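You operate a simulated robot arm through the tools that you are given. There is no shell and no other tool. Be economical: measure what you need, move in short steps, check, and stop when the job is done.

The job below is to be done with a simulated robot arm. You get a single attempt, and the scene is never put back.

TASK
Get ready to ring about the piano bill: highlight its amount in pink and turn the card file to MUSIC.
Fine: take the bill out of the blue tray and lay it on the desk; the highlighter goes back. Set down upright: pink highlighter. A coat counts when it lies all over at full strength: go over it till it gets no stronger.
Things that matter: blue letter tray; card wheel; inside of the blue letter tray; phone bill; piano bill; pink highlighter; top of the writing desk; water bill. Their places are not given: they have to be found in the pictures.

The check looks at the end state, three seconds after you hand in, the way a careful person would. Anything else that was tipped, shoved, dropped, spilled or broken makes it a failure.

THE ROBOT
A 6-joint arm with a two-finger parallel gripper, fixed in place. Base frame: the origin is at the foot of the arm, x ahead of it, y to its left, z up; the work surface is at about z = 75. Units: cm, degrees, N and s.
With the tool pointing down near the work surface it reaches from about 14 to 84 cm from the base axis. Its first joint turns from -166.0 to 166.0 degrees. Payload 3.91 kg.
The tool frame sits at the grasp point between the pads (the TCP): z along the fingers, y along the line on which they close. The tips reach 3 cm beyond it. The gripper opens to 11 cm. The fingers are 2 cm wide and 1 cm thick; the gripper's body (4.8 by 11.2 cm) begins 5.5 cm behind the TCP.
Orientation is told as [roll, pitch, yaw] about the base's x, y, z axes, in that order, counted from this pose: with the fingers straight down and closing along the base's y, the tool's x points along the base's -x, its y along +y and its z along -z.

THE INTERFACE
- The arm moves only by the tool send_rows. Its argument "series" is text: rows parted by semicolons, each of 7 numbers parted by spaces: the shift along the base's x, y, z in units of 40 mm (1.0 is 40 mm), then the turn, a rotation vector about the base's x, y, z in units of 4 degrees (1.0 is 4 degrees), then the finger opening in cm, from 0 to 11. In form: x y z wx wy wz jaw; .... A call has 1 to 10 rows; each row shifts and turns the commanded pose from where the row before left it. A call with a number of a shift or a turn outside -1 to 1 is refused whole. A row lasts 0.2 s, in which the tool goes at most 5 cm and 8.6 degrees; a call with a longer step from one row to the next is refused whole, and so is a gripper value outside its range. A pose out of reach is approached as far as the arm can. The call stops where the force on the tool passes 90 N (or 10 N more than at its start, if that is more) or the arm is blocked; 0.2 s more then pass. The fingers move at their own pace (about 10.8 cm/s each) and stop on an object; they squeeze with about 38 N. The grip force told is the motor's: it shows also when the fingers shut on nothing. Time passes only in rows, and 0.2 s behind the last, so rows that do not move let the fingers close. It gives the time, the measured TCP pose, the force on the tool (base axes), the opening and the grip force at its end, in the units of the frame above (readings bear some noise), with the torque about the TCP (base axes, N m) and any sound that the robot's microphone picked up.
- Cameras (640 x 400 px; columns grow to the right, rows downward): "scene" is fixed at [5.6, 50.06, 135.83]; the picture's right is [-0.40, -0.91, 0.00], its down [-0.67, 0.30, -0.68] and it looks along [0.62, -0.27, -0.74] (base axes); focal length 214 px, centre (320, 200). "wrist" rides on the gripper at [7.7, 0.7, -11.4] in the tool frame; the picture's right is [-0.09, 1.00, 0.00], its down [-0.80, -0.07, -0.59] and it looks along [-0.59, -0.05, 0.80] (tool axes); focal length 270 px, centre (320, 200).
- capture(camera): a new picture of that camera. The clock stands still meanwhile.
- slide_trunk(by): slides the trunk up (or, below 0, down) by that many cm; the arm rides with it, the base frame stays. It gives what a move gives, with no picture.
- probe_pixels(camera, pixels): for up to 12 pixels [column, row] of the newest picture of that camera ("zoom" is the newest enlarged one), the place [x, y, z] in the base frame of the surface seen there, good to about 0.2 cm, but the place of the scene camera against the robot may be out by one fixed shift of up to 1.8 cm in any direction. The clock stands still meanwhile.
- zoom(camera, box): a new picture of the part [left, top, right, bottom] of that camera's present view, enlarged. The clock stands still meanwhile.
- finish_job(): hands the job in; it is judged then, once.

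Keep the steps short. Do not move on a guess: measure, check each grasp and each placing, and mend mistakes. In all there are 80 turns and 34 pictures (those below and enlarged ones count). Leave the gripper open and the arm clear of the work at the hand-in unless told otherwise, and finish with a single line.

The tools are called after "Call:" as a command line: name --argument value ..., lists and objects as JSON in quotes. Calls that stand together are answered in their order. send_rows: Moves the arm, as the interface text tells. Its arguments: {"type":"object","properties":{"series":{"type":"string"}},"required":["series"]} The other tools are called the same way: slide_trunk (by) slides the trunk up or down; capture (camera) takes a picture; probe_pixels (camera, pixels) gives the place of the surface under pixels of a picture; zoom (camera, box) takes an enlarged picture of a part of a camera's view; finish_job () hands the job in.

At the start:

```text
time_s: 0.0
tcp_pos: [18.55, 42.35, 113.77]
tool_rot: [0.0, 0.0, -0.1]
wrist_force: [0.1, 0.2, 0.6]
ft_torque: [-0.03, -0.02, 0.01]
grip_width: 11.05
gripper_force: 0.0
trunk travel left (down, up): [-40.0, 14.0]
```

scene: 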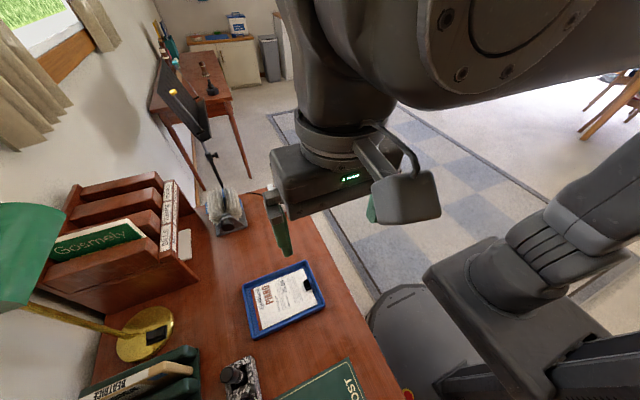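
wrist: 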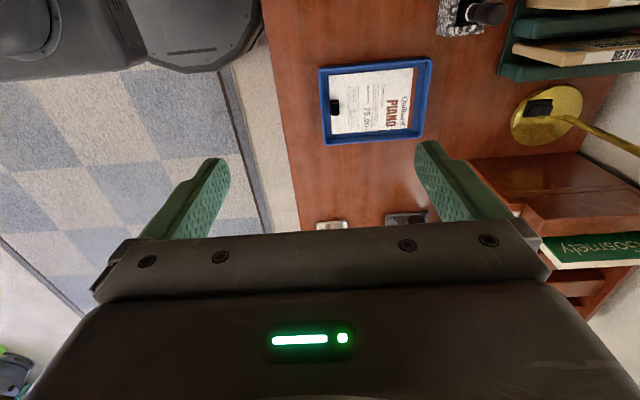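

I see a blue tray with the piano bill (scene ~(285,300)), a card wheel (~(225,210)), and something marble with a dark object at (238,378). I'll enlarge these to see details.

Call:
zoom --camera "scene" --box '[190, 240, 350, 400]'

Call:
zoom --camera "scene" --box '[180, 170, 280, 250]'

Call:
zoom --camera "wrist" --box '[300, 0, 520, 240]'

```text
2.50 times, centred on (270, 320) of scene
```

zoom: 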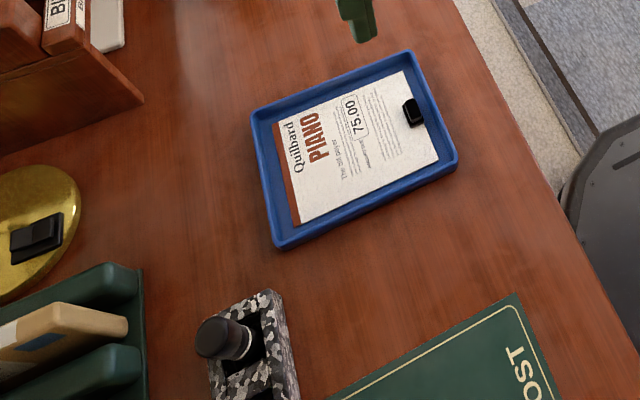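

```text
5.00 times, centred on (230, 210) of scene
```

zoom: 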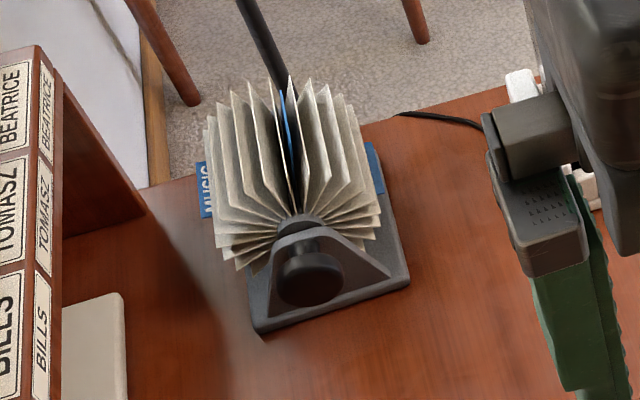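

```text
1.67 times, centred on (410, 120) of wrist
```

zoom: 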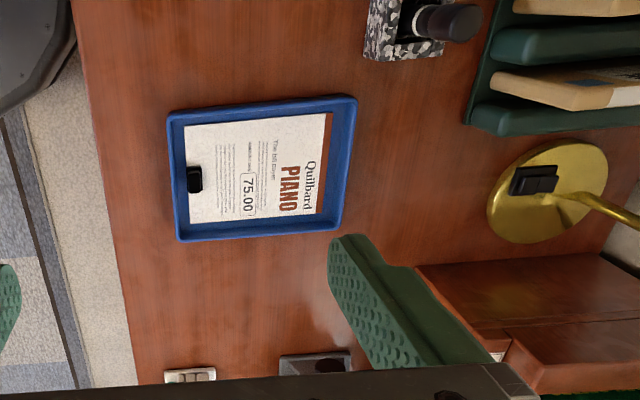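

Next I measure the places: tray corners, bill corners, the clip, the amount box, and the marble holder in the last wrist zoom.

Call:
probe_pixels --camera "zoom" --pixels '[[168, 117], [354, 98], [178, 240], [340, 230], [194, 179], [247, 193], [186, 125], [332, 114], [190, 222], [322, 213], [250, 60], [455, 22]]'

Call:
probe_pixels --camera "scene" --pixels '[[229, 375], [233, 378], [256, 358], [228, 364], [278, 294], [294, 285], [228, 225], [219, 205], [242, 225], [262, 235]]'

Call:
zoom --camera "wrist" --box '[420, 0, 540, 75]'

```text
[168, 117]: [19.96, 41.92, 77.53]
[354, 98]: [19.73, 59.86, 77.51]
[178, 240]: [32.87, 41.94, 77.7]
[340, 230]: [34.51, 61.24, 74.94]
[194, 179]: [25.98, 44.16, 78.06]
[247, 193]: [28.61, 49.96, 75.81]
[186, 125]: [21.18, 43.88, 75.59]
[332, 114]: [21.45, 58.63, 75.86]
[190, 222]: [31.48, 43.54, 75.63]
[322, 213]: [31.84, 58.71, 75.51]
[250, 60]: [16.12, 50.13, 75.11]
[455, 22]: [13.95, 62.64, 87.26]
```

```text
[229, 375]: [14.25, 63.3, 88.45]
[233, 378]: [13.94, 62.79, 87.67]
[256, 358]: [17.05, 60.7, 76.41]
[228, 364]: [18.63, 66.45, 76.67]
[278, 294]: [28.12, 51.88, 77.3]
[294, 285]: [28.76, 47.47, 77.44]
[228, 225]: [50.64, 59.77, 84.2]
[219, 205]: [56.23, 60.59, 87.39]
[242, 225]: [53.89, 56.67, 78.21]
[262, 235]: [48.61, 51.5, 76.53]
```

```text
5.33 times, centred on (480, 38) of wrist
```

zoom: 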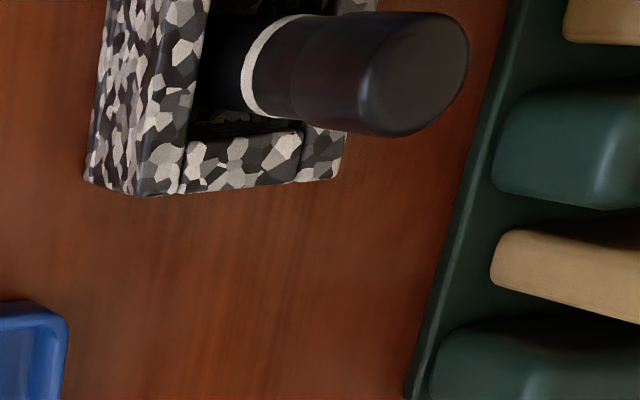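

Scene probes sit about 1.5 cm higher than the wrist ones, so I'll trust the wrist camera. The marble holder stands near (14, 63). I'll move the arm left (+y 16, -x 4) high above the table to look at it.

Call:
send_rows --series "-0.25 1 0 0 0 0 11; -0.25 1 0 0 0 0 11; -0.25 1 0 0 0 0 11; -0.25 1 0 0 0 0 11"

Call:
capture --camera "wrist"

Call:
capture --camera "scene"

```text
time_s: 1.0
tcp_pos: [14.61, 58.49, 113.51]
tool_rot: [0.0, 0.0, 0.0]
wrist_force: [0.7, 0.3, -0.2]
ft_torque: [0.01, 0.0, -0.01]
grip_width: 10.98
gripper_force: 0.0
trunk travel left (down, up): [-40.0, 14.0]
```

```text
27 pictures are left
```

wrist: 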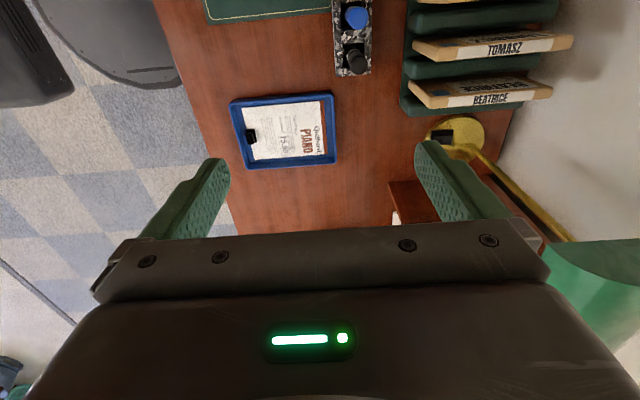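

```text
26 pictures are left
```

scene: 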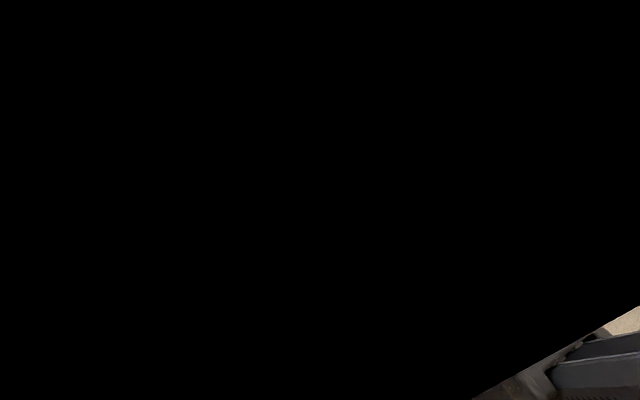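

The holder runs toward -x; a blue pen and a black one are visible. I move 12 cm further -x to see the rest.

Call:
send_rows --series "-1 0 0 0 0 0 11; -1 0 0 0 0 0 11; -1 0 0 0 0 0 11; -1 0.2 0 0 0 0 11"

Call:
capture --camera "wrist"

```text
time_s: 2.0
tcp_pos: [-1.51, 59.15, 113.57]
tool_rot: [0.2, 0.0, 0.0]
wrist_force: [-0.2, -1.1, -1.1]
ft_torque: [0.01, 0.0, 0.01]
grip_width: 11.02
gripper_force: 0.0
trunk travel left (down, up): [-40.0, 14.0]
```

```text
25 pictures are left
```

wrist: 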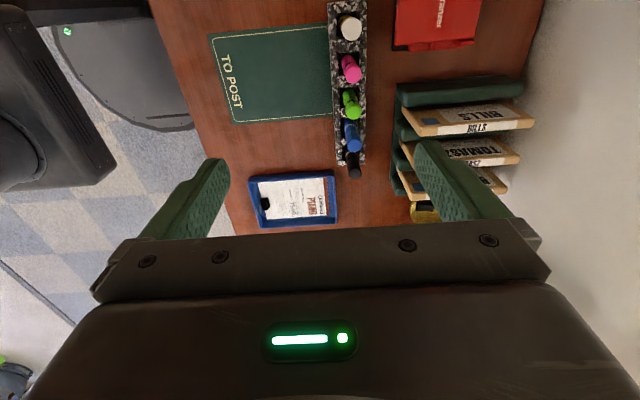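

Now all five pens show: white, pink, green, blue, black. I enlarge the holder and measure the pink one.

Call:
zoom --camera "wrist" --box '[280, 0, 440, 180]'

Call:
probe_pixels --camera "wrist" --pixels '[[354, 72], [345, 57], [350, 64], [349, 26], [354, 107], [350, 92], [354, 138], [333, 60], [365, 60], [331, 3], [362, 3], [354, 170]]'

```text
2.22 times, centred on (360, 90) of wrist
```

zoom: 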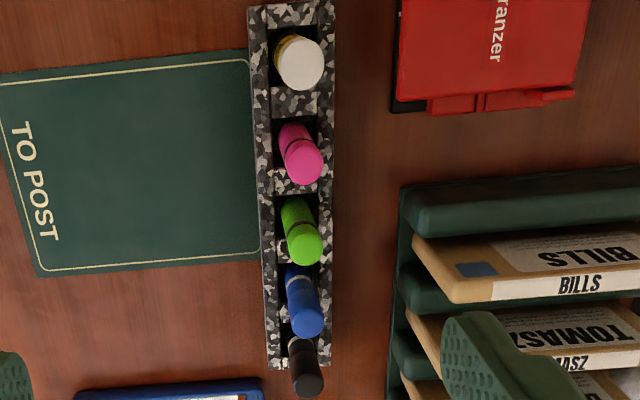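

```text
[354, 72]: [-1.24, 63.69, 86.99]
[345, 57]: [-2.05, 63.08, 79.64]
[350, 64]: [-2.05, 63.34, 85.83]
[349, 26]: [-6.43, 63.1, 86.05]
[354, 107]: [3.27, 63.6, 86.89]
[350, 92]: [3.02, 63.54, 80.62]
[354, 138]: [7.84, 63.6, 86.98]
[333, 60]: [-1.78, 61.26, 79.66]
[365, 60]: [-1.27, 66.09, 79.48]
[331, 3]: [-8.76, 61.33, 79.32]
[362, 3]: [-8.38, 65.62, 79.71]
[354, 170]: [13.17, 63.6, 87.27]
```

Pink highlighter stands at about x=-1.1, y=63.6, top z≈87, 4.9 cm from its neighbours; closing along y clears them. I move over it to z=100 and look again.

Call:
send_rows --series "0.03 0.28 -0.85 0 0 0 11; 0.03 0.28 -0.85 0 0 0 11; 0.03 0.28 -0.85 0 0 0 11; 0.03 0.28 -0.85 0 0 0 11"

Call:
capture --camera "wrist"

```text
time_s: 3.0
tcp_pos: [-0.98, 63.71, 99.94]
tool_rot: [-0.1, 0.1, -0.1]
wrist_force: [-0.5, 0.0, 0.2]
ft_torque: [0.0, 0.01, -0.03]
grip_width: 10.99
gripper_force: 0.1
trunk travel left (down, up): [-40.0, 14.0]
```

```text
23 pictures are left
```

wrist: 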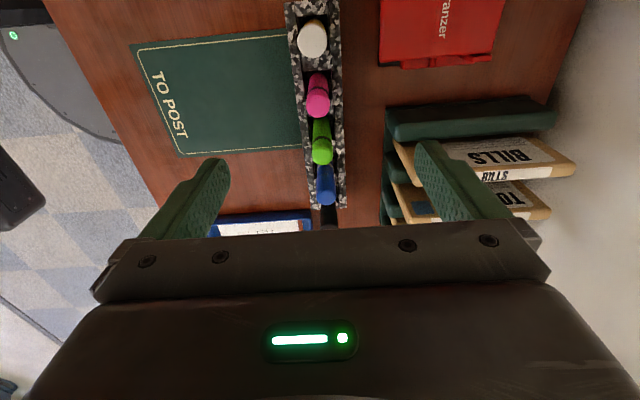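

I measure the pink pen's body outline here.

Call:
probe_pixels --camera "wrist" --pixels '[[319, 105], [308, 105], [329, 105], [319, 113], [319, 97], [317, 88], [317, 78], [321, 154], [312, 40], [319, 110], [296, 85], [340, 85]]'

```text
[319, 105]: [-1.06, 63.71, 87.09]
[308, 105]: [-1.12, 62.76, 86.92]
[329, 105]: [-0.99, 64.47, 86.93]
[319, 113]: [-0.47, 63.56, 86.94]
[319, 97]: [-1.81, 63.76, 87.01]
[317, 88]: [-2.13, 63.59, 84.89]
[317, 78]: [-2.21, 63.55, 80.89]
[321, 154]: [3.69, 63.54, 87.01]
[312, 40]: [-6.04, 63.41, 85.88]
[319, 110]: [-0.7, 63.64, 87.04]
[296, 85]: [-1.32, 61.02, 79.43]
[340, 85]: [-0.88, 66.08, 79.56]
```

Pen axis ≈ (-1.1, 63.6), 2.1 cm thick. I narrow the jaw to 5 cm and go down to z≈83.4.

Call:
send_rows --series "0 0 0 0 0 0 5; 0 0 0 0 0 0 5; -0.01 0 -0.83 0 0 0 5; -0.01 0 -0.83 0 0 0 5; -0.01 0 -0.83 0 0 0 5; 0 -0.02 -0.83 0 0 0 5; 0 0 -0.82 0 0 0 5; 0 0 0 0 0 0 5"

Call:
capture --camera "wrist"

```text
time_s: 4.8
tcp_pos: [-0.99, 63.51, 83.61]
tool_rot: [0.0, 0.0, 0.0]
wrist_force: [-0.9, 0.6, -0.2]
ft_torque: [-0.02, 0.01, 0.0]
grip_width: 5.02
gripper_force: 0.0
trunk travel left (down, up): [-40.0, 14.0]
```

```text
22 pictures are left
```

wrist: 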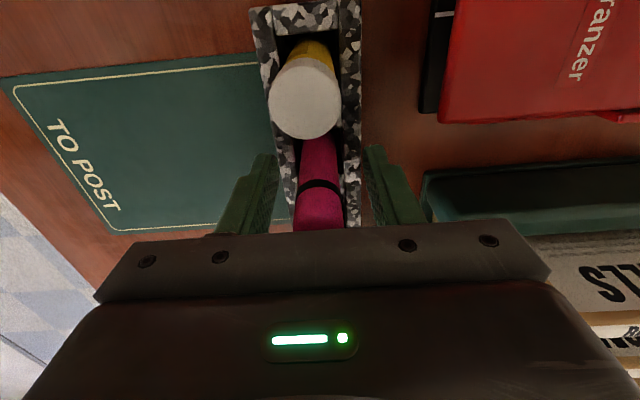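

The pink pen is centred between the fingers. I close.

Call:
send_rows --series "0 0 0 0 0 0 1; 0 0 0 0 0 0 1; 0 0 0 0 0 0 1; 0 0 0 0 0 0 1"

```text
time_s: 5.8
tcp_pos: [-1.11, 63.47, 83.55]
tool_rot: [-0.1, 0.0, 0.0]
wrist_force: [-0.3, 0.3, -0.7]
ft_torque: [-0.02, -0.01, -0.01]
grip_width: 1.96
gripper_force: 37.7
trunk travel left (down, up): [-40.0, 14.0]
```

It holds (1.96 cm, 37.7 N). I lift straight up 14 cm.

Call:
send_rows --series "0 0 0.3 0 0 0 1; 0 0 0.5 0 0 0 1; 0 0 0.7 0 0 0 1; 0 0 1 0 0 0 1; 0 0 1 0 0 0 1; 0 0 0 0 0 0 1"

Call:
capture --camera "wrist"

```text
time_s: 7.2
tcp_pos: [-1.02, 63.69, 97.61]
tool_rot: [-0.1, 0.0, 0.0]
wrist_force: [0.8, -0.1, -1.1]
ft_torque: [-0.05, -0.01, 0.05]
grip_width: 1.99
gripper_force: 38.2
trunk travel left (down, up): [-40.0, 14.0]
```

```text
21 pictures are left
```

wrist: 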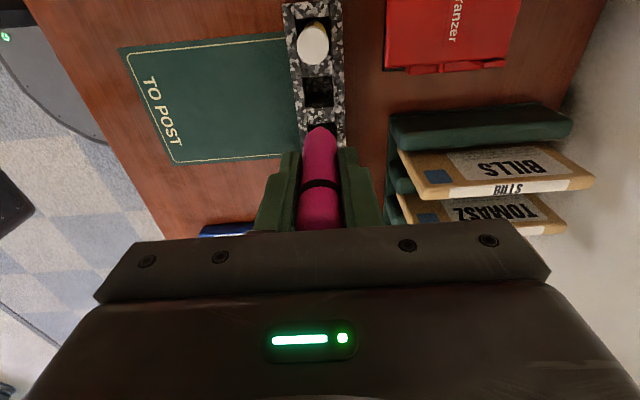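

The pen is out. I enlarge its lower end to see the nib.

Call:
zoom --camera "wrist" --box '[270, 100, 370, 240]'

Call:
probe_pixels --camera "zoom" --pixels '[[320, 90], [320, 110], [320, 82], [320, 130], [315, 160], [320, 100]]'

```text
2.86 times, centred on (320, 170) of wrist
```

zoom: 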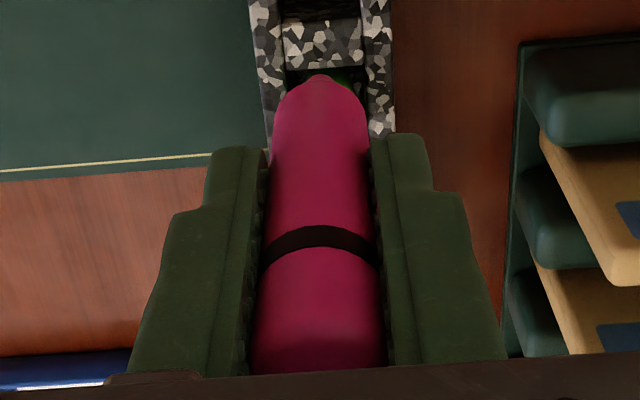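

```text
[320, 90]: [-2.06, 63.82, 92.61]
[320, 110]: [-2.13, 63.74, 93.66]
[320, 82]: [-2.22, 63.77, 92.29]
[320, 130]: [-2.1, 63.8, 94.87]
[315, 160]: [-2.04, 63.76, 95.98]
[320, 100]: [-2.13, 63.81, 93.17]
```

Call:
probe_pixels --camera "zoom" --pixels '[[320, 77], [313, 78], [328, 78], [320, 74], [320, 72], [308, 84]]'

```text
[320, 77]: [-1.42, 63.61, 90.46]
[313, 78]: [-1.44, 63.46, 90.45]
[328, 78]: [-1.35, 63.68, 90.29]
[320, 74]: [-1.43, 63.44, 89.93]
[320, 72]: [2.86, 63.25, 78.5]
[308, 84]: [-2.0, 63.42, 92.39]
```

Nib end is about 7.8 cm under the TCP, ~0.6 cm wide. I rise and move to about (14, 61, 108) to look at the amount box beside the pen.

Call:
send_rows --series "0 0 0.9 0 0 0 1; 0.4 0 0.9 0 0 0 1; 0.9 -0.1 0.4 0 0 0 1; 0.9 -0.1 0.4 0 0 0 1; 0.9 -0.2 0 0 0 0 1; 0.6 -0.3 0 0 0 0 1; 0 0 0 0 0 0 1"

Call:
zoom --camera "wrist" --box '[200, 80, 360, 180]'

```text
time_s: 8.8
tcp_pos: [13.77, 60.84, 107.93]
tool_rot: [0.0, -0.1, 0.0]
wrist_force: [0.0, -0.5, -0.8]
ft_torque: [0.03, 0.01, 0.0]
grip_width: 1.99
gripper_force: 37.8
trunk travel left (down, up): [-40.0, 14.0]
```

```text
4.00 times, centred on (280, 130) of wrist
```

zoom: 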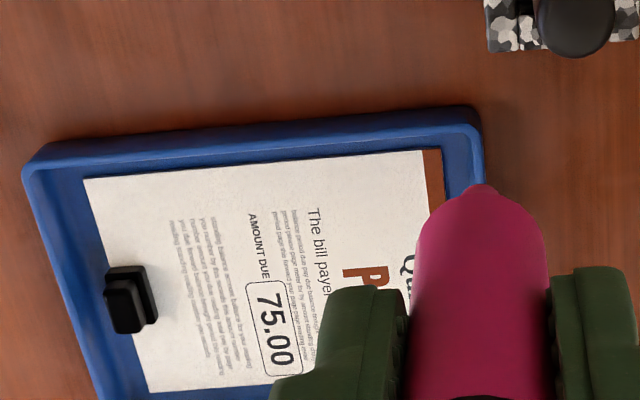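

The amount box is clear: corners about (247,287), (284,281), (301,368), (264,376) in the zoom. I measure these, the digits and the clip.

Call:
probe_pixels --camera "zoom" --pixels '[[247, 287], [284, 281], [301, 368], [264, 376], [274, 330], [265, 297], [285, 360], [110, 275], [142, 270], [156, 318], [118, 330], [125, 290]]'

```text
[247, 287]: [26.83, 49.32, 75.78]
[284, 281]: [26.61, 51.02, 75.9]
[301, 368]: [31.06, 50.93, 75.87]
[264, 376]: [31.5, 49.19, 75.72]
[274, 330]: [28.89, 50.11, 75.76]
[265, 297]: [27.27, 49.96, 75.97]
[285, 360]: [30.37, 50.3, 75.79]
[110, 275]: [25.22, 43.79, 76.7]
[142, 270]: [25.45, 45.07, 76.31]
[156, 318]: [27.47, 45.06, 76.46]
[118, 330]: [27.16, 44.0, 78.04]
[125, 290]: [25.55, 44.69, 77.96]
```

Box spans x 26.7–31.3, y 49.25–51.0, paper z≈75.8. I go above its near-left start (27.2, 49.7) and down to z≈85.5 (nib about 2 cm above the paper).

Call:
send_rows --series "0.84 -0.7 0 0 0 0 1; 0.84 -0.7 0 0 0 0 1; 0.84 -0.7 0 0 0 0 1; 0.84 -0.68 0 0 0 0 1; 0 0 -0.95 0 0 0 1; 0 0 -0.95 0 0 0 1; 0 0 -0.95 0 0 0 1; 0 0 -0.95 0 0 0 1; 0 0 -0.95 0 0 0 1; 0 0 -0.85 0 0 0 1"

Call:
zoom --camera "wrist" --box '[240, 60, 400, 240]'

```text
time_s: 11.0
tcp_pos: [27.24, 49.56, 85.47]
tool_rot: [0.0, 0.0, 0.0]
wrist_force: [0.2, -0.5, -0.3]
ft_torque: [-0.02, -0.02, -0.01]
grip_width: 1.97
gripper_force: 38.0
trunk travel left (down, up): [-40.0, 14.0]
```

```text
2.22 times, centred on (320, 150) of wrist
```

zoom: 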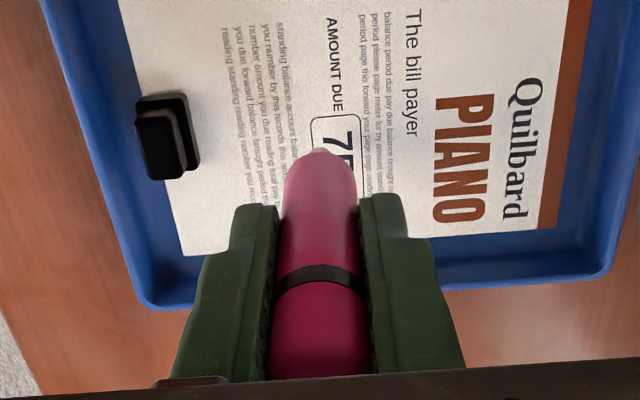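

The nib sits at the start of the box. I check nib and box positions here.

Call:
probe_pixels --camera "zoom" --pixels '[[320, 150], [320, 153], [313, 152], [327, 152], [312, 122], [356, 116], [334, 117], [362, 180], [338, 138]]'

```text
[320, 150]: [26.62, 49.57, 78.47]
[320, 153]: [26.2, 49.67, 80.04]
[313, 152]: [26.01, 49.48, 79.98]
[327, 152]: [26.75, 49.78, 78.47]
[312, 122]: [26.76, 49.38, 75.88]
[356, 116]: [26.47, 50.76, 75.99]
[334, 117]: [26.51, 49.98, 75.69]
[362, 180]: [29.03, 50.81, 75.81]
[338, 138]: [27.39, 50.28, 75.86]
```

Nib is above the start of the box. I lower by 1.5 cm slowly, watching force.

Call:
send_rows --series "0 0 -0.2 0 0 0 1; 0 0 -0.1 0 0 0 1; 0 0 -0.05 0 0 0 1; 0 0 -0.025 0 0 0 1"

Call:
send_rows --series "0 0 -0.025 0 0 0 1; 0 0 -0.025 0 0 0 1"

Call:
send_rows --series "0 0 -0.025 0 0 0 1; 0 0 -0.025 0 0 0 1"

```text
time_s: 12.0
tcp_pos: [27.07, 49.47, 84.04]
tool_rot: [0.0, 0.0, 0.0]
wrist_force: [-0.4, 0.0, -0.3]
ft_torque: [-0.02, 0.02, -0.02]
grip_width: 1.97
gripper_force: 37.6
trunk travel left (down, up): [-40.0, 14.0]
```

```text
time_s: 12.6
tcp_pos: [27.06, 49.52, 83.79]
tool_rot: [0.0, 0.0, 0.0]
wrist_force: [-0.1, 0.5, -0.5]
ft_torque: [0.0, -0.01, -0.04]
grip_width: 1.99
gripper_force: 38.1
trunk travel left (down, up): [-40.0, 14.0]
```

```text
time_s: 13.2
tcp_pos: [27.22, 49.56, 83.63]
tool_rot: [0.0, 0.0, 0.0]
wrist_force: [-0.5, -1.0, -0.3]
ft_torque: [-0.01, 0.0, 0.02]
grip_width: 1.98
gripper_force: 38.3
trunk travel left (down, up): [-40.0, 14.0]
```

No contact yet; still lowering in 1 mm steps.

Call:
send_rows --series "0 0 -0.025 0 0 0 1; 0 0 -0.025 0 0 0 1"

Call:
send_rows --series "0 0 -0.025 0 0 0 1"

Call:
send_rows --series "0 0 -0.025 0 0 0 1"

```text
time_s: 13.8
tcp_pos: [27.09, 49.61, 83.58]
tool_rot: [0.1, -0.1, 0.0]
wrist_force: [0.3, -0.9, 12.4]
ft_torque: [-0.06, 0.0, 0.0]
grip_width: 2.01
gripper_force: 38.2
trunk travel left (down, up): [-40.0, 14.0]
```

```text
time_s: 14.2
tcp_pos: [27.06, 49.49, 83.66]
tool_rot: [0.1, -0.1, 0.1]
wrist_force: [1.3, -1.7, 20.9]
ft_torque: [-0.05, -0.08, 0.0]
grip_width: 1.99
gripper_force: 37.8
trunk travel left (down, up): [-40.0, 14.0]
```

```text
time_s: 14.6
tcp_pos: [27.18, 49.7, 83.52]
tool_rot: [0.1, -0.1, -0.1]
wrist_force: [1.7, 0.7, 26.2]
ft_torque: [0.06, -0.14, 0.02]
grip_width: 2.03
gripper_force: 38.0
trunk travel left (down, up): [-40.0, 14.0]
```

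Contact at TCP z≈83.6; 26 N is more than needed. I ease off 2 mm and draw the first stroke along x to see how it marks.

Call:
send_rows --series "0 0 -0 0 0 0 1; 0 0 0.05 0 0 0 1; 0.12 0 0 0 0 0 1; 0.12 0 0 0 0 0 1; 0.12 0 0 0 0 0 1; 0.12 0 0 0 0 0 1; 0.12 0 0 0 0 0 1; 0.12 0 0 0 0 0 1; 0.12 0 0 0 0 0 1; 0.12 0 0 0 0 0 1"

Call:
zoom --camera "wrist" --box '[240, 60, 400, 240]'

```text
time_s: 16.8
tcp_pos: [30.95, 49.7, 83.37]
tool_rot: [0.0, 0.0, 0.0]
wrist_force: [-1.9, 0.5, 5.1]
ft_torque: [-0.03, 0.06, -0.02]
grip_width: 2.0
gripper_force: 38.1
trunk travel left (down, up): [-40.0, 14.0]
```

```text
2.22 times, centred on (320, 150) of wrist
```

zoom: 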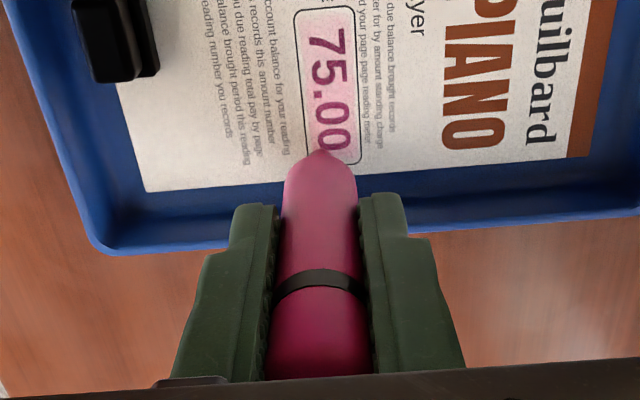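

It marks a light pink first coat. I shift +0.4 cm in y, stroke back, then shift again and look.

Call:
send_rows --series "0.03 0.1 0 0 0 0 1; -0.13 0 0 0 0 0 1; -0.13 0 0 0 0 0 1; -0.13 0 0 0 0 0 1; -0.13 0 0 0 0 0 1; -0.13 0 0 0 0 0 1; -0.13 0 0 0 0 0 1; -0.13 0 0 0 0 0 1; -0.13 0 0 0 0 0 1; 0 0.12 0 0 0 0 1"

Call:
send_rows --series "0.13 0 0 0 0 0 1; 0.13 0 0 0 0 0 1; 0.13 0 0 0 0 0 1; 0.13 0 0 0 0 0 1; 0.13 0 0 0 0 0 1; 0.13 0 0 0 0 0 1; 0.13 0 0 0 0 0 1; 0.13 0 0 0 0 0 1"

Call:
zoom --camera "wrist" --box '[260, 50, 380, 150]'

```text
time_s: 19.0
tcp_pos: [26.91, 50.47, 83.49]
tool_rot: [-0.1, -0.1, 0.0]
wrist_force: [0.0, -0.2, 4.8]
ft_torque: [-0.09, -0.01, 0.02]
grip_width: 1.99
gripper_force: 38.0
trunk travel left (down, up): [-40.0, 14.0]
```

```text
time_s: 20.8
tcp_pos: [31.05, 50.49, 83.4]
tool_rot: [0.0, -0.1, -0.1]
wrist_force: [1.1, 0.3, 2.9]
ft_torque: [0.05, 0.02, 0.01]
grip_width: 2.01
gripper_force: 38.2
trunk travel left (down, up): [-40.0, 14.0]
```

```text
4.00 times, centred on (320, 100) of wrist
```

zoom: 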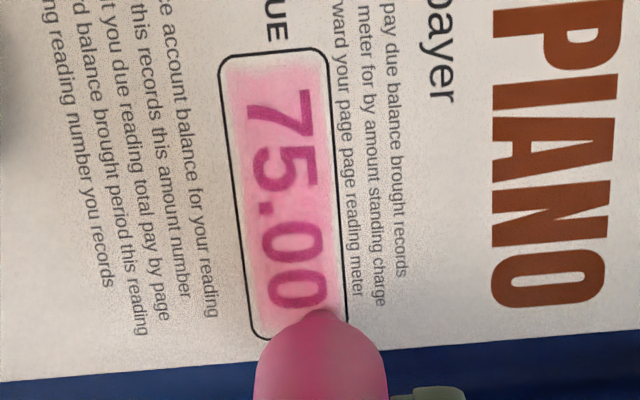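

Good coverage, lighter towards the near-left rim and ends. I press slightly more and run further passes over the whole box.

Call:
send_rows --series "0.01 0.02 -0.012 0 0 0 1; -0.1375 0 0 0 0 0 1; -0.1375 0 0 0 0 0 1; -0.1375 0 0 0 0 0 1; -0.1375 0 0 0 0 0 1; -0.1375 0 0 0 0 0 1; -0.1375 0 0 0 0 0 1; -0.1375 0 0 0 0 0 1; -0.1375 0 0 0 0 0 1; 0 -0.12 0 0 0 0 1"

Call:
send_rows --series "0.1375 0 0 0 0 0 1; 0.1375 0 0 0 0 0 1; 0.1375 0 0 0 0 0 1; 0.1375 0 0 0 0 0 1; 0.1375 0 0 0 0 0 1; 0.1375 0 0 0 0 0 1; 0.1375 0 0 0 0 0 1; 0.1375 0 0 0 0 0 1; 0 -0.1 0 0 0 0 1"

Call:
send_rows --series "-0.1375 0 0 0 0 0 1; -0.1375 0 0 0 0 0 1; -0.1375 0 0 0 0 0 1; -0.1375 0 0 0 0 0 1; -0.1375 0 0 0 0 0 1; -0.1375 0 0 0 0 0 1; -0.1375 0 0 0 0 0 1; -0.1375 0 0 0 0 0 1; 0 -0.04 0 0 0 0 1"

Call:
send_rows --series "0.1375 0 0 0 0 0 1; 0.1375 0 0 0 0 0 1; 0.1375 0 0 0 0 0 1; 0.1375 0 0 0 0 0 1; 0.1375 0 0 0 0 0 1; 0.1375 0 0 0 0 0 1; 0.1375 0 0 0 0 0 1; 0.1375 0 0 0 0 0 1; 0 0 0 0 0 0 1"

Call:
zoom --camera "wrist" --box '[260, 50, 380, 150]'

```text
time_s: 23.0
tcp_pos: [26.65, 50.01, 83.48]
tool_rot: [0.0, 0.0, 0.0]
wrist_force: [-0.5, 2.0, 8.9]
ft_torque: [0.17, 0.02, -0.02]
grip_width: 1.99
gripper_force: 38.2
trunk travel left (down, up): [-40.0, 14.0]
```

```text
time_s: 25.0
tcp_pos: [31.19, 49.73, 83.48]
tool_rot: [0.1, -0.1, 0.0]
wrist_force: [0.7, 1.4, 6.7]
ft_torque: [0.11, -0.03, 0.01]
grip_width: 1.99
gripper_force: 37.9
trunk travel left (down, up): [-40.0, 14.0]
```

```text
time_s: 27.0
tcp_pos: [26.78, 49.56, 83.46]
tool_rot: [0.1, 0.1, -0.1]
wrist_force: [-0.7, 2.0, 7.6]
ft_torque: [0.16, 0.0, -0.02]
grip_width: 1.98
gripper_force: 37.8
trunk travel left (down, up): [-40.0, 14.0]
```

```text
time_s: 29.0
tcp_pos: [31.18, 49.53, 83.47]
tool_rot: [0.0, 0.0, 0.0]
wrist_force: [-1.1, 0.0, 2.4]
ft_torque: [-0.03, 0.03, 0.01]
grip_width: 2.0
gripper_force: 38.1
trunk travel left (down, up): [-40.0, 14.0]
```

```text
4.00 times, centred on (320, 100) of wrist
```

zoom: 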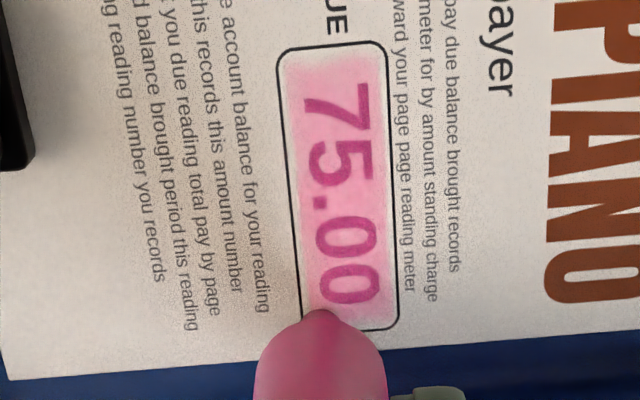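

Edges and ends are still somewhat paler. I run around the border (end sweep, right edge, top sweep, left edge), then the middle again.

Call:
send_rows --series "0.02 0 -0.015 0 0 0 1; 0 0.14 0 0 0 0 1; 0 0.14 0 0 0 0 1; -0.14 0 0 0 0 0 1; -0.14 0 0 0 0 0 1; -0.14 0 0 0 0 0 1; -0.14 0 0 0 0 0 1; -0.14 0 0 0 0 0 1; -0.14 0 0 0 0 0 1; -0.14 0 0 0 0 0 1"

Call:
send_rows --series "-0.14 0 0 0 0 0 1; 0 -0.14 0 0 0 0 1; 0 -0.14 0 0 0 0 1; 0.14 0 0 0 0 0 1; 0.14 0 0 0 0 0 1; 0.14 0 0 0 0 0 1; 0.14 0 0 0 0 0 1; 0.14 0 0 0 0 0 1; 0.14 0 0 0 0 0 1; 0.14 0 0 0 0 0 1"

Call:
send_rows --series "0.14 0 0 0 0 0 1; 0 0.09 0 0 0 0 1; -0.14 0 0 0 0 0 1; -0.14 0 0 0 0 0 1; -0.14 0 0 0 0 0 1; -0.14 0 0 0 0 0 1; -0.14 0 0 0 0 0 1; -0.14 0 0 0 0 0 1; -0.14 0 0 0 0 0 1; -0.14 0 0 0 0 0 1"

Call:
send_rows --series "0 0.09 0 0 0 0 1; 0.14 0 0 0 0 0 1; 0.14 0 0 0 0 0 1; 0.14 0 0 0 0 0 1; 0.14 0 0 0 0 0 1; 0.14 0 0 0 0 0 1; 0.14 0 0 0 0 0 1; 0.14 0 0 0 0 0 1; 0.14 0 0 0 0 0 1; 0 0 0 0 0 0 1"

Call:
zoom --camera "wrist" --box '[260, 50, 380, 150]'

```text
time_s: 31.2
tcp_pos: [27.34, 50.63, 83.37]
tool_rot: [0.1, 0.0, -0.1]
wrist_force: [3.5, -1.3, 12.8]
ft_torque: [-0.02, -0.23, -0.01]
grip_width: 2.02
gripper_force: 37.9
trunk travel left (down, up): [-40.0, 14.0]
```

```text
time_s: 33.4
tcp_pos: [30.65, 49.54, 83.33]
tool_rot: [0.0, 0.0, -0.1]
wrist_force: [-2.6, 0.2, 10.0]
ft_torque: [-0.02, 0.19, 0.0]
grip_width: 2.0
gripper_force: 38.1
trunk travel left (down, up): [-40.0, 14.0]
```

```text
time_s: 35.6
tcp_pos: [26.77, 49.8, 83.37]
tool_rot: [0.0, 0.0, 0.1]
wrist_force: [2.3, 0.6, 11.0]
ft_torque: [0.01, -0.15, 0.01]
grip_width: 1.97
gripper_force: 37.9
trunk travel left (down, up): [-40.0, 14.0]
```

```text
time_s: 37.8
tcp_pos: [31.29, 50.23, 83.37]
tool_rot: [-0.1, 0.0, 0.0]
wrist_force: [-1.3, -0.6, 6.3]
ft_torque: [-0.02, 0.07, 0.0]
grip_width: 1.97
gripper_force: 38.3
trunk travel left (down, up): [-40.0, 14.0]
```

```text
4.00 times, centred on (320, 100) of wrist
```

zoom: 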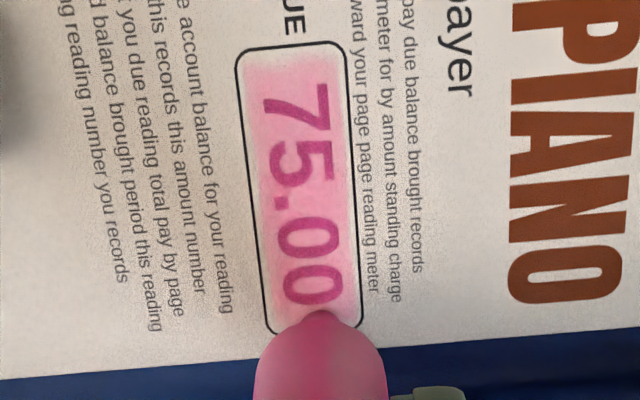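

Nearly even; only thin margins by the frame look paler. One more border round slightly wider (y 49.4–50.7), then middle.

Call:
send_rows --series "0 0.12 0 0 0 0 1; -0.145 0 0 0 0 0 1; -0.145 0 0 0 0 0 1; -0.145 0 0 0 0 0 1; -0.145 0 0 0 0 0 1; -0.145 0 0 0 0 0 1; -0.145 0 0 0 0 0 1; -0.145 0 0 0 0 0 1; -0.145 0 0 0 0 0 1; 0 -0.16 0 0 0 0 1"

Call:
send_rows --series "0 -0.16 0 0 0 0 1; 0.145 -0.003 0 0 0 0 1; 0.145 -0.003 0 0 0 0 1; 0.145 -0.003 0 0 0 0 1; 0.145 -0.003 0 0 0 0 1; 0.145 -0.003 0 0 0 0 1; 0.145 -0.003 0 0 0 0 1; 0.145 -0.003 0 0 0 0 1; 0.145 -0.003 0 0 0 0 1; 0 0.16 0 0 0 0 1"

Call:
send_rows --series "0 0.16 0 0 0 0 1; 0 -0.1 0 0 0 0 1; -0.145 0 0 0 0 0 1; -0.145 0 0 0 0 0 1; -0.145 0 0 0 0 0 1; -0.145 0 0 0 0 0 1; -0.145 0 0 0 0 0 1; -0.145 0 0 0 0 0 1; -0.145 0 0 0 0 0 1; -0.145 0 0 0 0 0 1"

Call:
send_rows --series "0 -0.12 0 0 0 0 1; 0.145 0 0 0 0 0 1; 0.145 0 0 0 0 0 1; 0.145 0 0 0 0 0 1; 0.145 0 0 0 0 0 1; 0.145 0 0 0 0 0 1; 0.145 0 0 0 0 0 1; 0.145 0 0 0 0 0 1; 0.145 0 0 0 0 0 1; 0 0 0.5 0 0 0 1"

Call:
send_rows --series "0 0 1 0 0 0 1; -0.8 0.5 0.6 0 0 0 1; -0.8 0.5 0.6 0 0 0 1; -0.8 0.5 0.6 0 0 0 1; -0.8 0.5 0.6 0 0 0 1; 0 0.6 0.8 0 0 0 1; 0 0 0 0 0 0 1"

Call:
zoom --camera "wrist" --box '[200, 80, 360, 180]'

```text
time_s: 40.0
tcp_pos: [26.61, 50.06, 83.41]
tool_rot: [0.0, 0.0, 0.0]
wrist_force: [-0.3, 2.3, 7.4]
ft_torque: [0.12, 0.04, -0.03]
grip_width: 2.0
gripper_force: 37.3
trunk travel left (down, up): [-40.0, 14.0]
```

```text
time_s: 42.2
tcp_pos: [31.35, 49.85, 83.27]
tool_rot: [0.0, 0.0, 0.0]
wrist_force: [0.6, -1.2, 4.4]
ft_torque: [-0.14, -0.03, -0.02]
grip_width: 2.01
gripper_force: 37.5
trunk travel left (down, up): [-40.0, 14.0]
```

```text
time_s: 44.4
tcp_pos: [26.63, 50.35, 83.38]
tool_rot: [0.1, 0.0, 0.1]
wrist_force: [0.7, 0.4, 6.3]
ft_torque: [0.0, -0.04, 0.02]
grip_width: 2.01
gripper_force: 38.3
trunk travel left (down, up): [-40.0, 14.0]
```

```text
time_s: 46.6
tcp_pos: [31.29, 49.75, 85.25]
tool_rot: [-0.2, -0.1, 0.0]
wrist_force: [-0.2, 0.0, -0.8]
ft_torque: [0.0, -0.03, 0.0]
grip_width: 1.97
gripper_force: 37.6
trunk travel left (down, up): [-40.0, 14.0]
```

```text
time_s: 48.2
tcp_pos: [18.22, 60.21, 102.15]
tool_rot: [0.1, 0.0, -0.1]
wrist_force: [-0.5, 0.6, 0.1]
ft_torque: [-0.01, 0.03, 0.03]
grip_width: 1.99
gripper_force: 38.0
trunk travel left (down, up): [-40.0, 14.0]
```

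```text
4.00 times, centred on (280, 130) of wrist
```

zoom: 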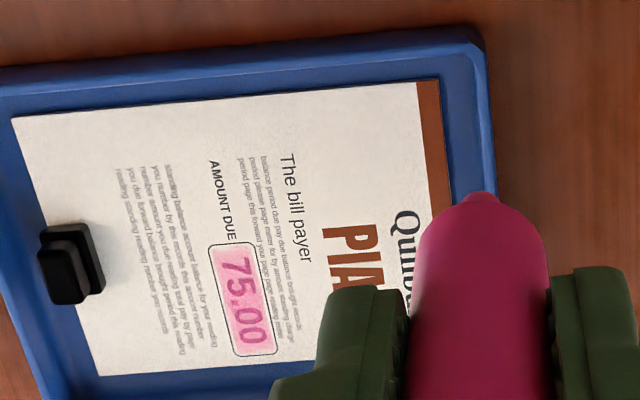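

I check the coat at higher magnification before putting the pen back.

Call:
zoom --camera "wrist" --box '[244, 136, 276, 172]'

```text
11.11 times, centred on (260, 154) of wrist
```

zoom: 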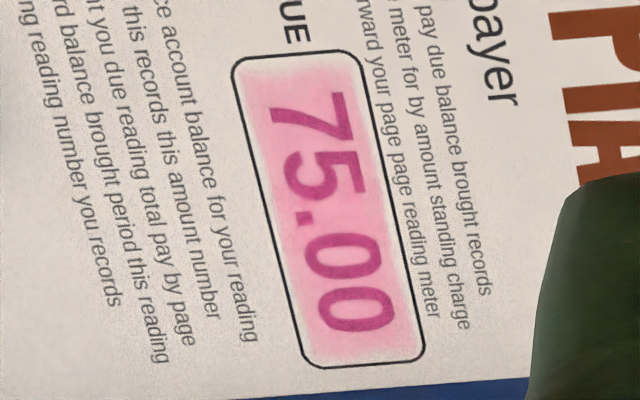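

The coat fills the box evenly. Now the pen goes back: I move over its slot at (-1.05, 63.55).

Call:
send_rows --series "-0.964 0.167 0 0 0 0 1; -0.964 0.167 0 0 0 0 1; -0.964 0.167 0 0 0 0 1; -0.964 0.167 0 0 0 0 1; -0.964 0.167 0 0 0 0 1; 0 0 -0.9 0 0 0 1; 0 0 -0.9 0 0 0 1; 0 0 -0.3 0 0 0 1; 0 0 0 0 0 0 1; 0 0 0 0 0 0 1"

Call:
capture --camera "wrist"

```text
time_s: 50.4
tcp_pos: [-0.85, 63.54, 93.68]
tool_rot: [0.1, -0.1, 0.0]
wrist_force: [0.0, -0.6, -0.1]
ft_torque: [-0.01, -0.02, 0.0]
grip_width: 2.0
gripper_force: 37.7
trunk travel left (down, up): [-40.0, 14.0]
```

```text
11 pictures are left
```

wrist: 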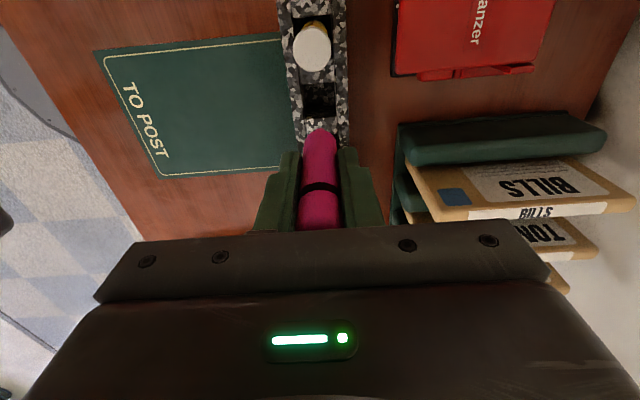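

The pen is above its empty slot. I correct x by about -0.15 cm, lower to z≈83.7, open to 5 and rise.

Call:
send_rows --series "-0.04 0 -0.7 0 0 0 1; 0 0 -0.7 0 0 0 1; 0 0 -0.6 0 0 0 1; 0 0 -0.35 0 0 0 1; 0 0 -0.12 0 0 0 1; 0 0 -0.01 0 0 0 1; 0 0 0 0 0 0 1"

```text
time_s: 52.0
tcp_pos: [-1.06, 63.54, 83.73]
tool_rot: [0.0, 0.0, -0.1]
wrist_force: [-0.6, 0.0, -0.4]
ft_torque: [0.02, 0.02, 0.0]
grip_width: 1.99
gripper_force: 37.7
trunk travel left (down, up): [-40.0, 14.0]
```

It rests in the slot without push-back. I open, rise straight up, and begin turning the tool by -90° about z on the way to the bill's clip.

Call:
send_rows --series "0 0 0 0 0 0 5; 0 0 0 0 0 0 5; 0 0 0.8 0 0 0 5; 0 0 1 0 0 0 5; 0 0 1 0 0 0 5; 0 0 1 0 0 0 5; 0.4 -0.2 0 0 0 -1 5; 0.4 -0.2 0 0 0 -1 5; 0.4 -0.2 0 0 0 -1 5; 0.4 -0.2 0 0 0 -1 5"

Call:
capture --camera "wrist"

Call:
send_rows --series "0.3 -0.2 0 0 0 -1 5; 0.3 -0.2 0 0 0 -1 5; 0.3 -0.2 0 0 0 -1 5; 0.3 -0.2 0 0 0 -1 5; 0.3 -0.2 0 0 0 -1 5; 0.3 -0.2 0 0 0 -1 5; 0.3 -0.2 0 0 0 -1 5; 0.3 -0.2 0 0 0 -1 5; 0.3 -0.2 0 0 0 -1 5; 0.3 -0.2 0 0 0 -1 5"

Call:
send_rows --series "0.3 -0.2 0 0 0 -1 5; 0.3 -0.2 0 0 0 -1 5; 0.3 -0.2 0 0 0 -1 5; 0.3 -0.2 0 0 0 -1 5; 0.3 -0.2 0 0 0 -1 5; 0.3 -0.2 0 0 0 -1 5; 0.2 -0.2 0 0 0 -1 5; 0.2 -0.2 0 0 0 -1 5; 0 -0.2 0 0 0 -0.5 5; 0 0 0 0 0 0 5"

Call:
capture --camera "wrist"

```text
time_s: 54.2
tcp_pos: [5.33, 60.24, 98.96]
tool_rot: [-0.1, -0.1, -16.2]
wrist_force: [-0.2, -1.0, 0.3]
ft_torque: [0.01, -0.02, 0.0]
grip_width: 5.02
gripper_force: 0.0
trunk travel left (down, up): [-40.0, 14.0]
```

```text
10 pictures are left
```

wrist: 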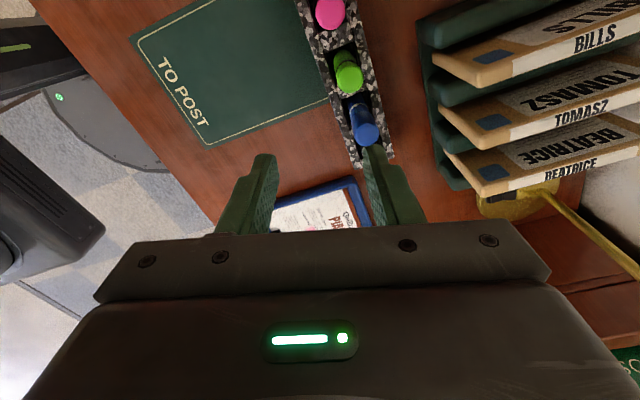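

```text
time_s: 56.4
tcp_pos: [17.28, 52.26, 99.03]
tool_rot: [0.1, 0.0, -56.1]
wrist_force: [0.3, 0.4, 0.2]
ft_torque: [0.02, -0.02, -0.01]
grip_width: 5.02
gripper_force: 0.0
trunk travel left (down, up): [-40.0, 14.0]
```

```text
time_s: 58.6
tcp_pos: [26.23, 45.0, 98.89]
tool_rot: [0.0, 0.0, -90.2]
wrist_force: [0.2, 0.5, 0.3]
ft_torque: [-0.02, 0.01, -0.02]
grip_width: 5.02
gripper_force: 0.0
trunk travel left (down, up): [-40.0, 14.0]
```

```text
9 pictures are left
```

wrist: 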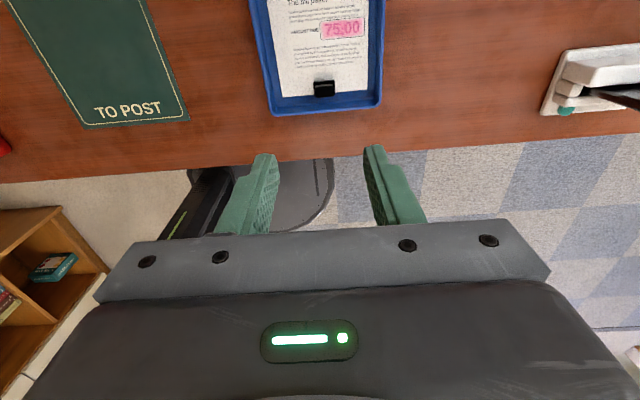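

The pink pen is seated upright in its slot. Now I see clip (323,88), tray, and a white device at right (~(590,80)). I measure clip and the free desk to the right.

Call:
probe_pixels --camera "wrist" --pixels '[[315, 84], [334, 83], [315, 94], [334, 94], [324, 88], [380, 106], [384, 10], [545, 110], [562, 55], [450, 5], [450, 130], [324, 83]]'

```text
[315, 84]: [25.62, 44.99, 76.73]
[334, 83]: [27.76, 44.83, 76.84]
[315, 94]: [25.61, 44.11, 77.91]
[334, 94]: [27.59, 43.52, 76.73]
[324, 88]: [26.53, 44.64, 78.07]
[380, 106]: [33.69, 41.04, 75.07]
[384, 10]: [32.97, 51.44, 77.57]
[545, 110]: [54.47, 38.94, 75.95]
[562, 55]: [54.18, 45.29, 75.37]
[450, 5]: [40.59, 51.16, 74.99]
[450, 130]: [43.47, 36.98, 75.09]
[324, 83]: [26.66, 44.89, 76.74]
```

Clip centre ≈ (26.55, 44.35), 2.2 cm wide in x, top z 78.05. I descend to TCP z≈79.2 (tips just above the paper) and close.

Call:
send_rows --series "0.08 -0.15 -0.95 0 0 0 5; 0 0 -0.95 0 0 0 5; 0 0 -0.95 0 0 0 5; 0 0 -0.95 0 0 0 5; 0 0 -0.7 0 0 0 5; 0 0 -0.3 0 0 0 5; 0 0 -0.12 0 0 0 5; 0 0 0 0 0 0 1; 0 0 0 0 0 0 1; 0 0 0 0 0 0 1"

```text
time_s: 60.8
tcp_pos: [26.54, 44.42, 79.28]
tool_rot: [0.0, 0.0, -89.9]
wrist_force: [-0.2, 0.4, 0.7]
ft_torque: [-0.05, 0.02, -0.01]
grip_width: 2.07
gripper_force: 38.1
trunk travel left (down, up): [-40.0, 14.0]
```

The clip is held (2.07 cm). I lift slowly 10 cm and look.

Call:
send_rows --series "0 0 0.1 0 0 0 1; 0 0 0.2 0 0 0 1; 0 0 0.4 0 0 0 1; 0 0 0.6 0 0 0 1; 0 0 0.7 0 0 0 1; 0 0 0.5 0 0 0 1; 0 0 0 0 0 0 1"

Call:
capture --camera "wrist"

```text
time_s: 62.4
tcp_pos: [26.61, 44.51, 89.53]
tool_rot: [-0.1, 0.1, -90.0]
wrist_force: [0.3, 0.3, -0.7]
ft_torque: [-0.03, 0.02, -0.02]
grip_width: 2.05
gripper_force: 37.5
trunk travel left (down, up): [-40.0, 14.0]
```

```text
8 pictures are left
```

wrist: 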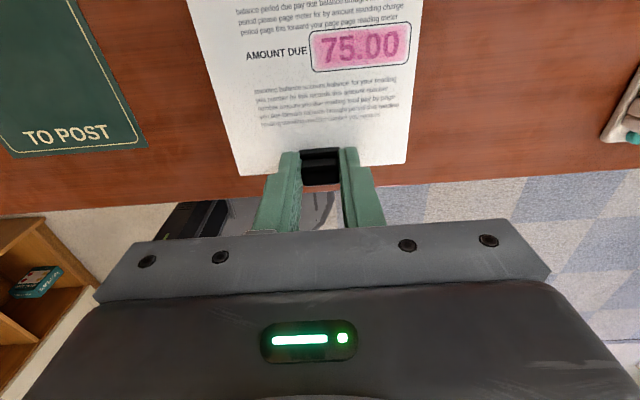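

The bill hangs flat, single. I carry it +14.3 cm in x, -4 cm in y to the free desk and lower near the surface.

Call:
send_rows --series "0.894 -0.25 0 0 0 0 1; 0.894 -0.25 0 0 0 0 1; 0.894 -0.25 0 0 0 0 1; 0.894 -0.25 0 0 0 0 1; 0 0 0 0 0 0 1"

Call:
capture --camera "scene"

```text
time_s: 63.6
tcp_pos: [40.96, 40.46, 89.27]
tool_rot: [0.0, -0.1, -89.9]
wrist_force: [0.4, 0.6, -0.4]
ft_torque: [-0.03, -0.01, 0.01]
grip_width: 2.08
gripper_force: 38.2
trunk travel left (down, up): [-40.0, 14.0]
```

```text
7 pictures are left
```

scene: 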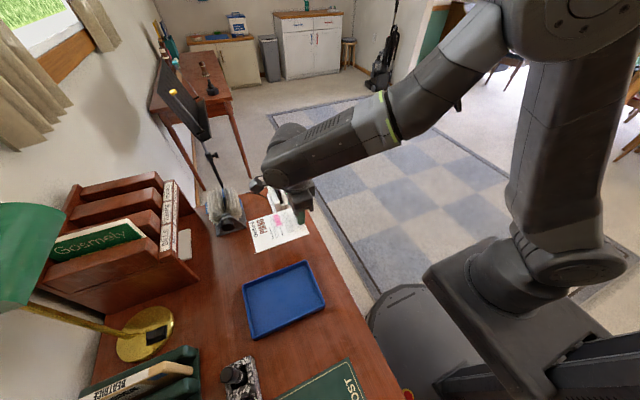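

The tray is now empty. I check the gap between bill corner and the wheel's base.

Call:
probe_pixels --camera "scene" --pixels '[[251, 218], [256, 250], [309, 236], [218, 236], [230, 234], [245, 227], [221, 237], [229, 223], [227, 226], [235, 214], [220, 208], [304, 215]]'

Call:
zoom --camera "scene" --box '[190, 170, 270, 250]'

```text
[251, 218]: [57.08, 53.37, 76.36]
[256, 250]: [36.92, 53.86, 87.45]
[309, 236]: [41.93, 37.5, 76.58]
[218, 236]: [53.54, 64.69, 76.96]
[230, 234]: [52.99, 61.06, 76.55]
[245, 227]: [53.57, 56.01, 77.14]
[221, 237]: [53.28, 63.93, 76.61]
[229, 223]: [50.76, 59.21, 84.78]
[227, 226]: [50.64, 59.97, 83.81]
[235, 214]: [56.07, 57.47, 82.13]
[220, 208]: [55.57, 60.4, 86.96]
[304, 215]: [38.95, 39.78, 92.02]
```

```text
5.00 times, centred on (230, 210) of scene
```

zoom: 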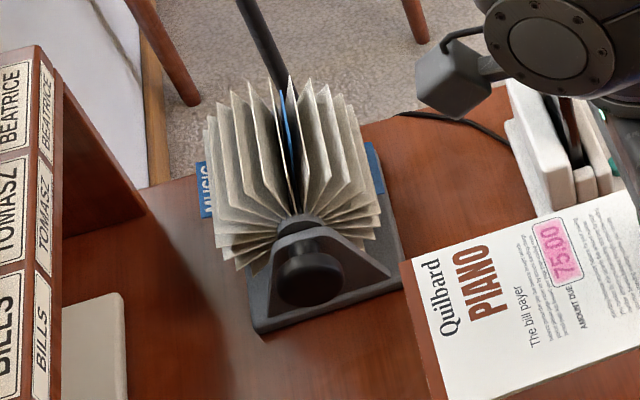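

The scene camera's bias works out to about (+1.3, -0.9, +1.5); the wheel base front is then x≈51.7, 5 cm clear of the bill (x ≤46.2). I lower the bill to just above contact.

Call:
send_rows --series "0 0 -0.7 0 0 0 1; 0 0 -0.7 0 0 0 1; 0 0 -0.6 0 0 0 1; 0 0 -0.35 0 0 0 1; 0 0 -0.15 0 0 0 1; 0 0 -0.04 0 0 0 1; 0 0 -0.04 0 0 0 1; 0 0 0 0 0 0 1"

```text
time_s: 65.4
tcp_pos: [40.84, 40.51, 79.05]
tool_rot: [0.0, 0.0, -90.0]
wrist_force: [-0.6, -0.3, -0.3]
ft_torque: [-0.01, 0.0, 0.0]
grip_width: 2.09
gripper_force: 38.2
trunk travel left (down, up): [-40.0, 14.0]
```

Call:
send_rows --series "0 0 -0.025 0 0 0 1; 0 0 -0.025 0 0 0 1; 0 0 -0.025 0 0 0 1; 0 0 0 0 0 0 1"

```text
time_s: 66.4
tcp_pos: [40.95, 40.49, 78.82]
tool_rot: [0.2, 0.0, -90.0]
wrist_force: [0.4, 0.4, 7.9]
ft_torque: [0.29, 0.04, -0.01]
grip_width: 2.08
gripper_force: 38.3
trunk travel left (down, up): [-40.0, 14.0]
```

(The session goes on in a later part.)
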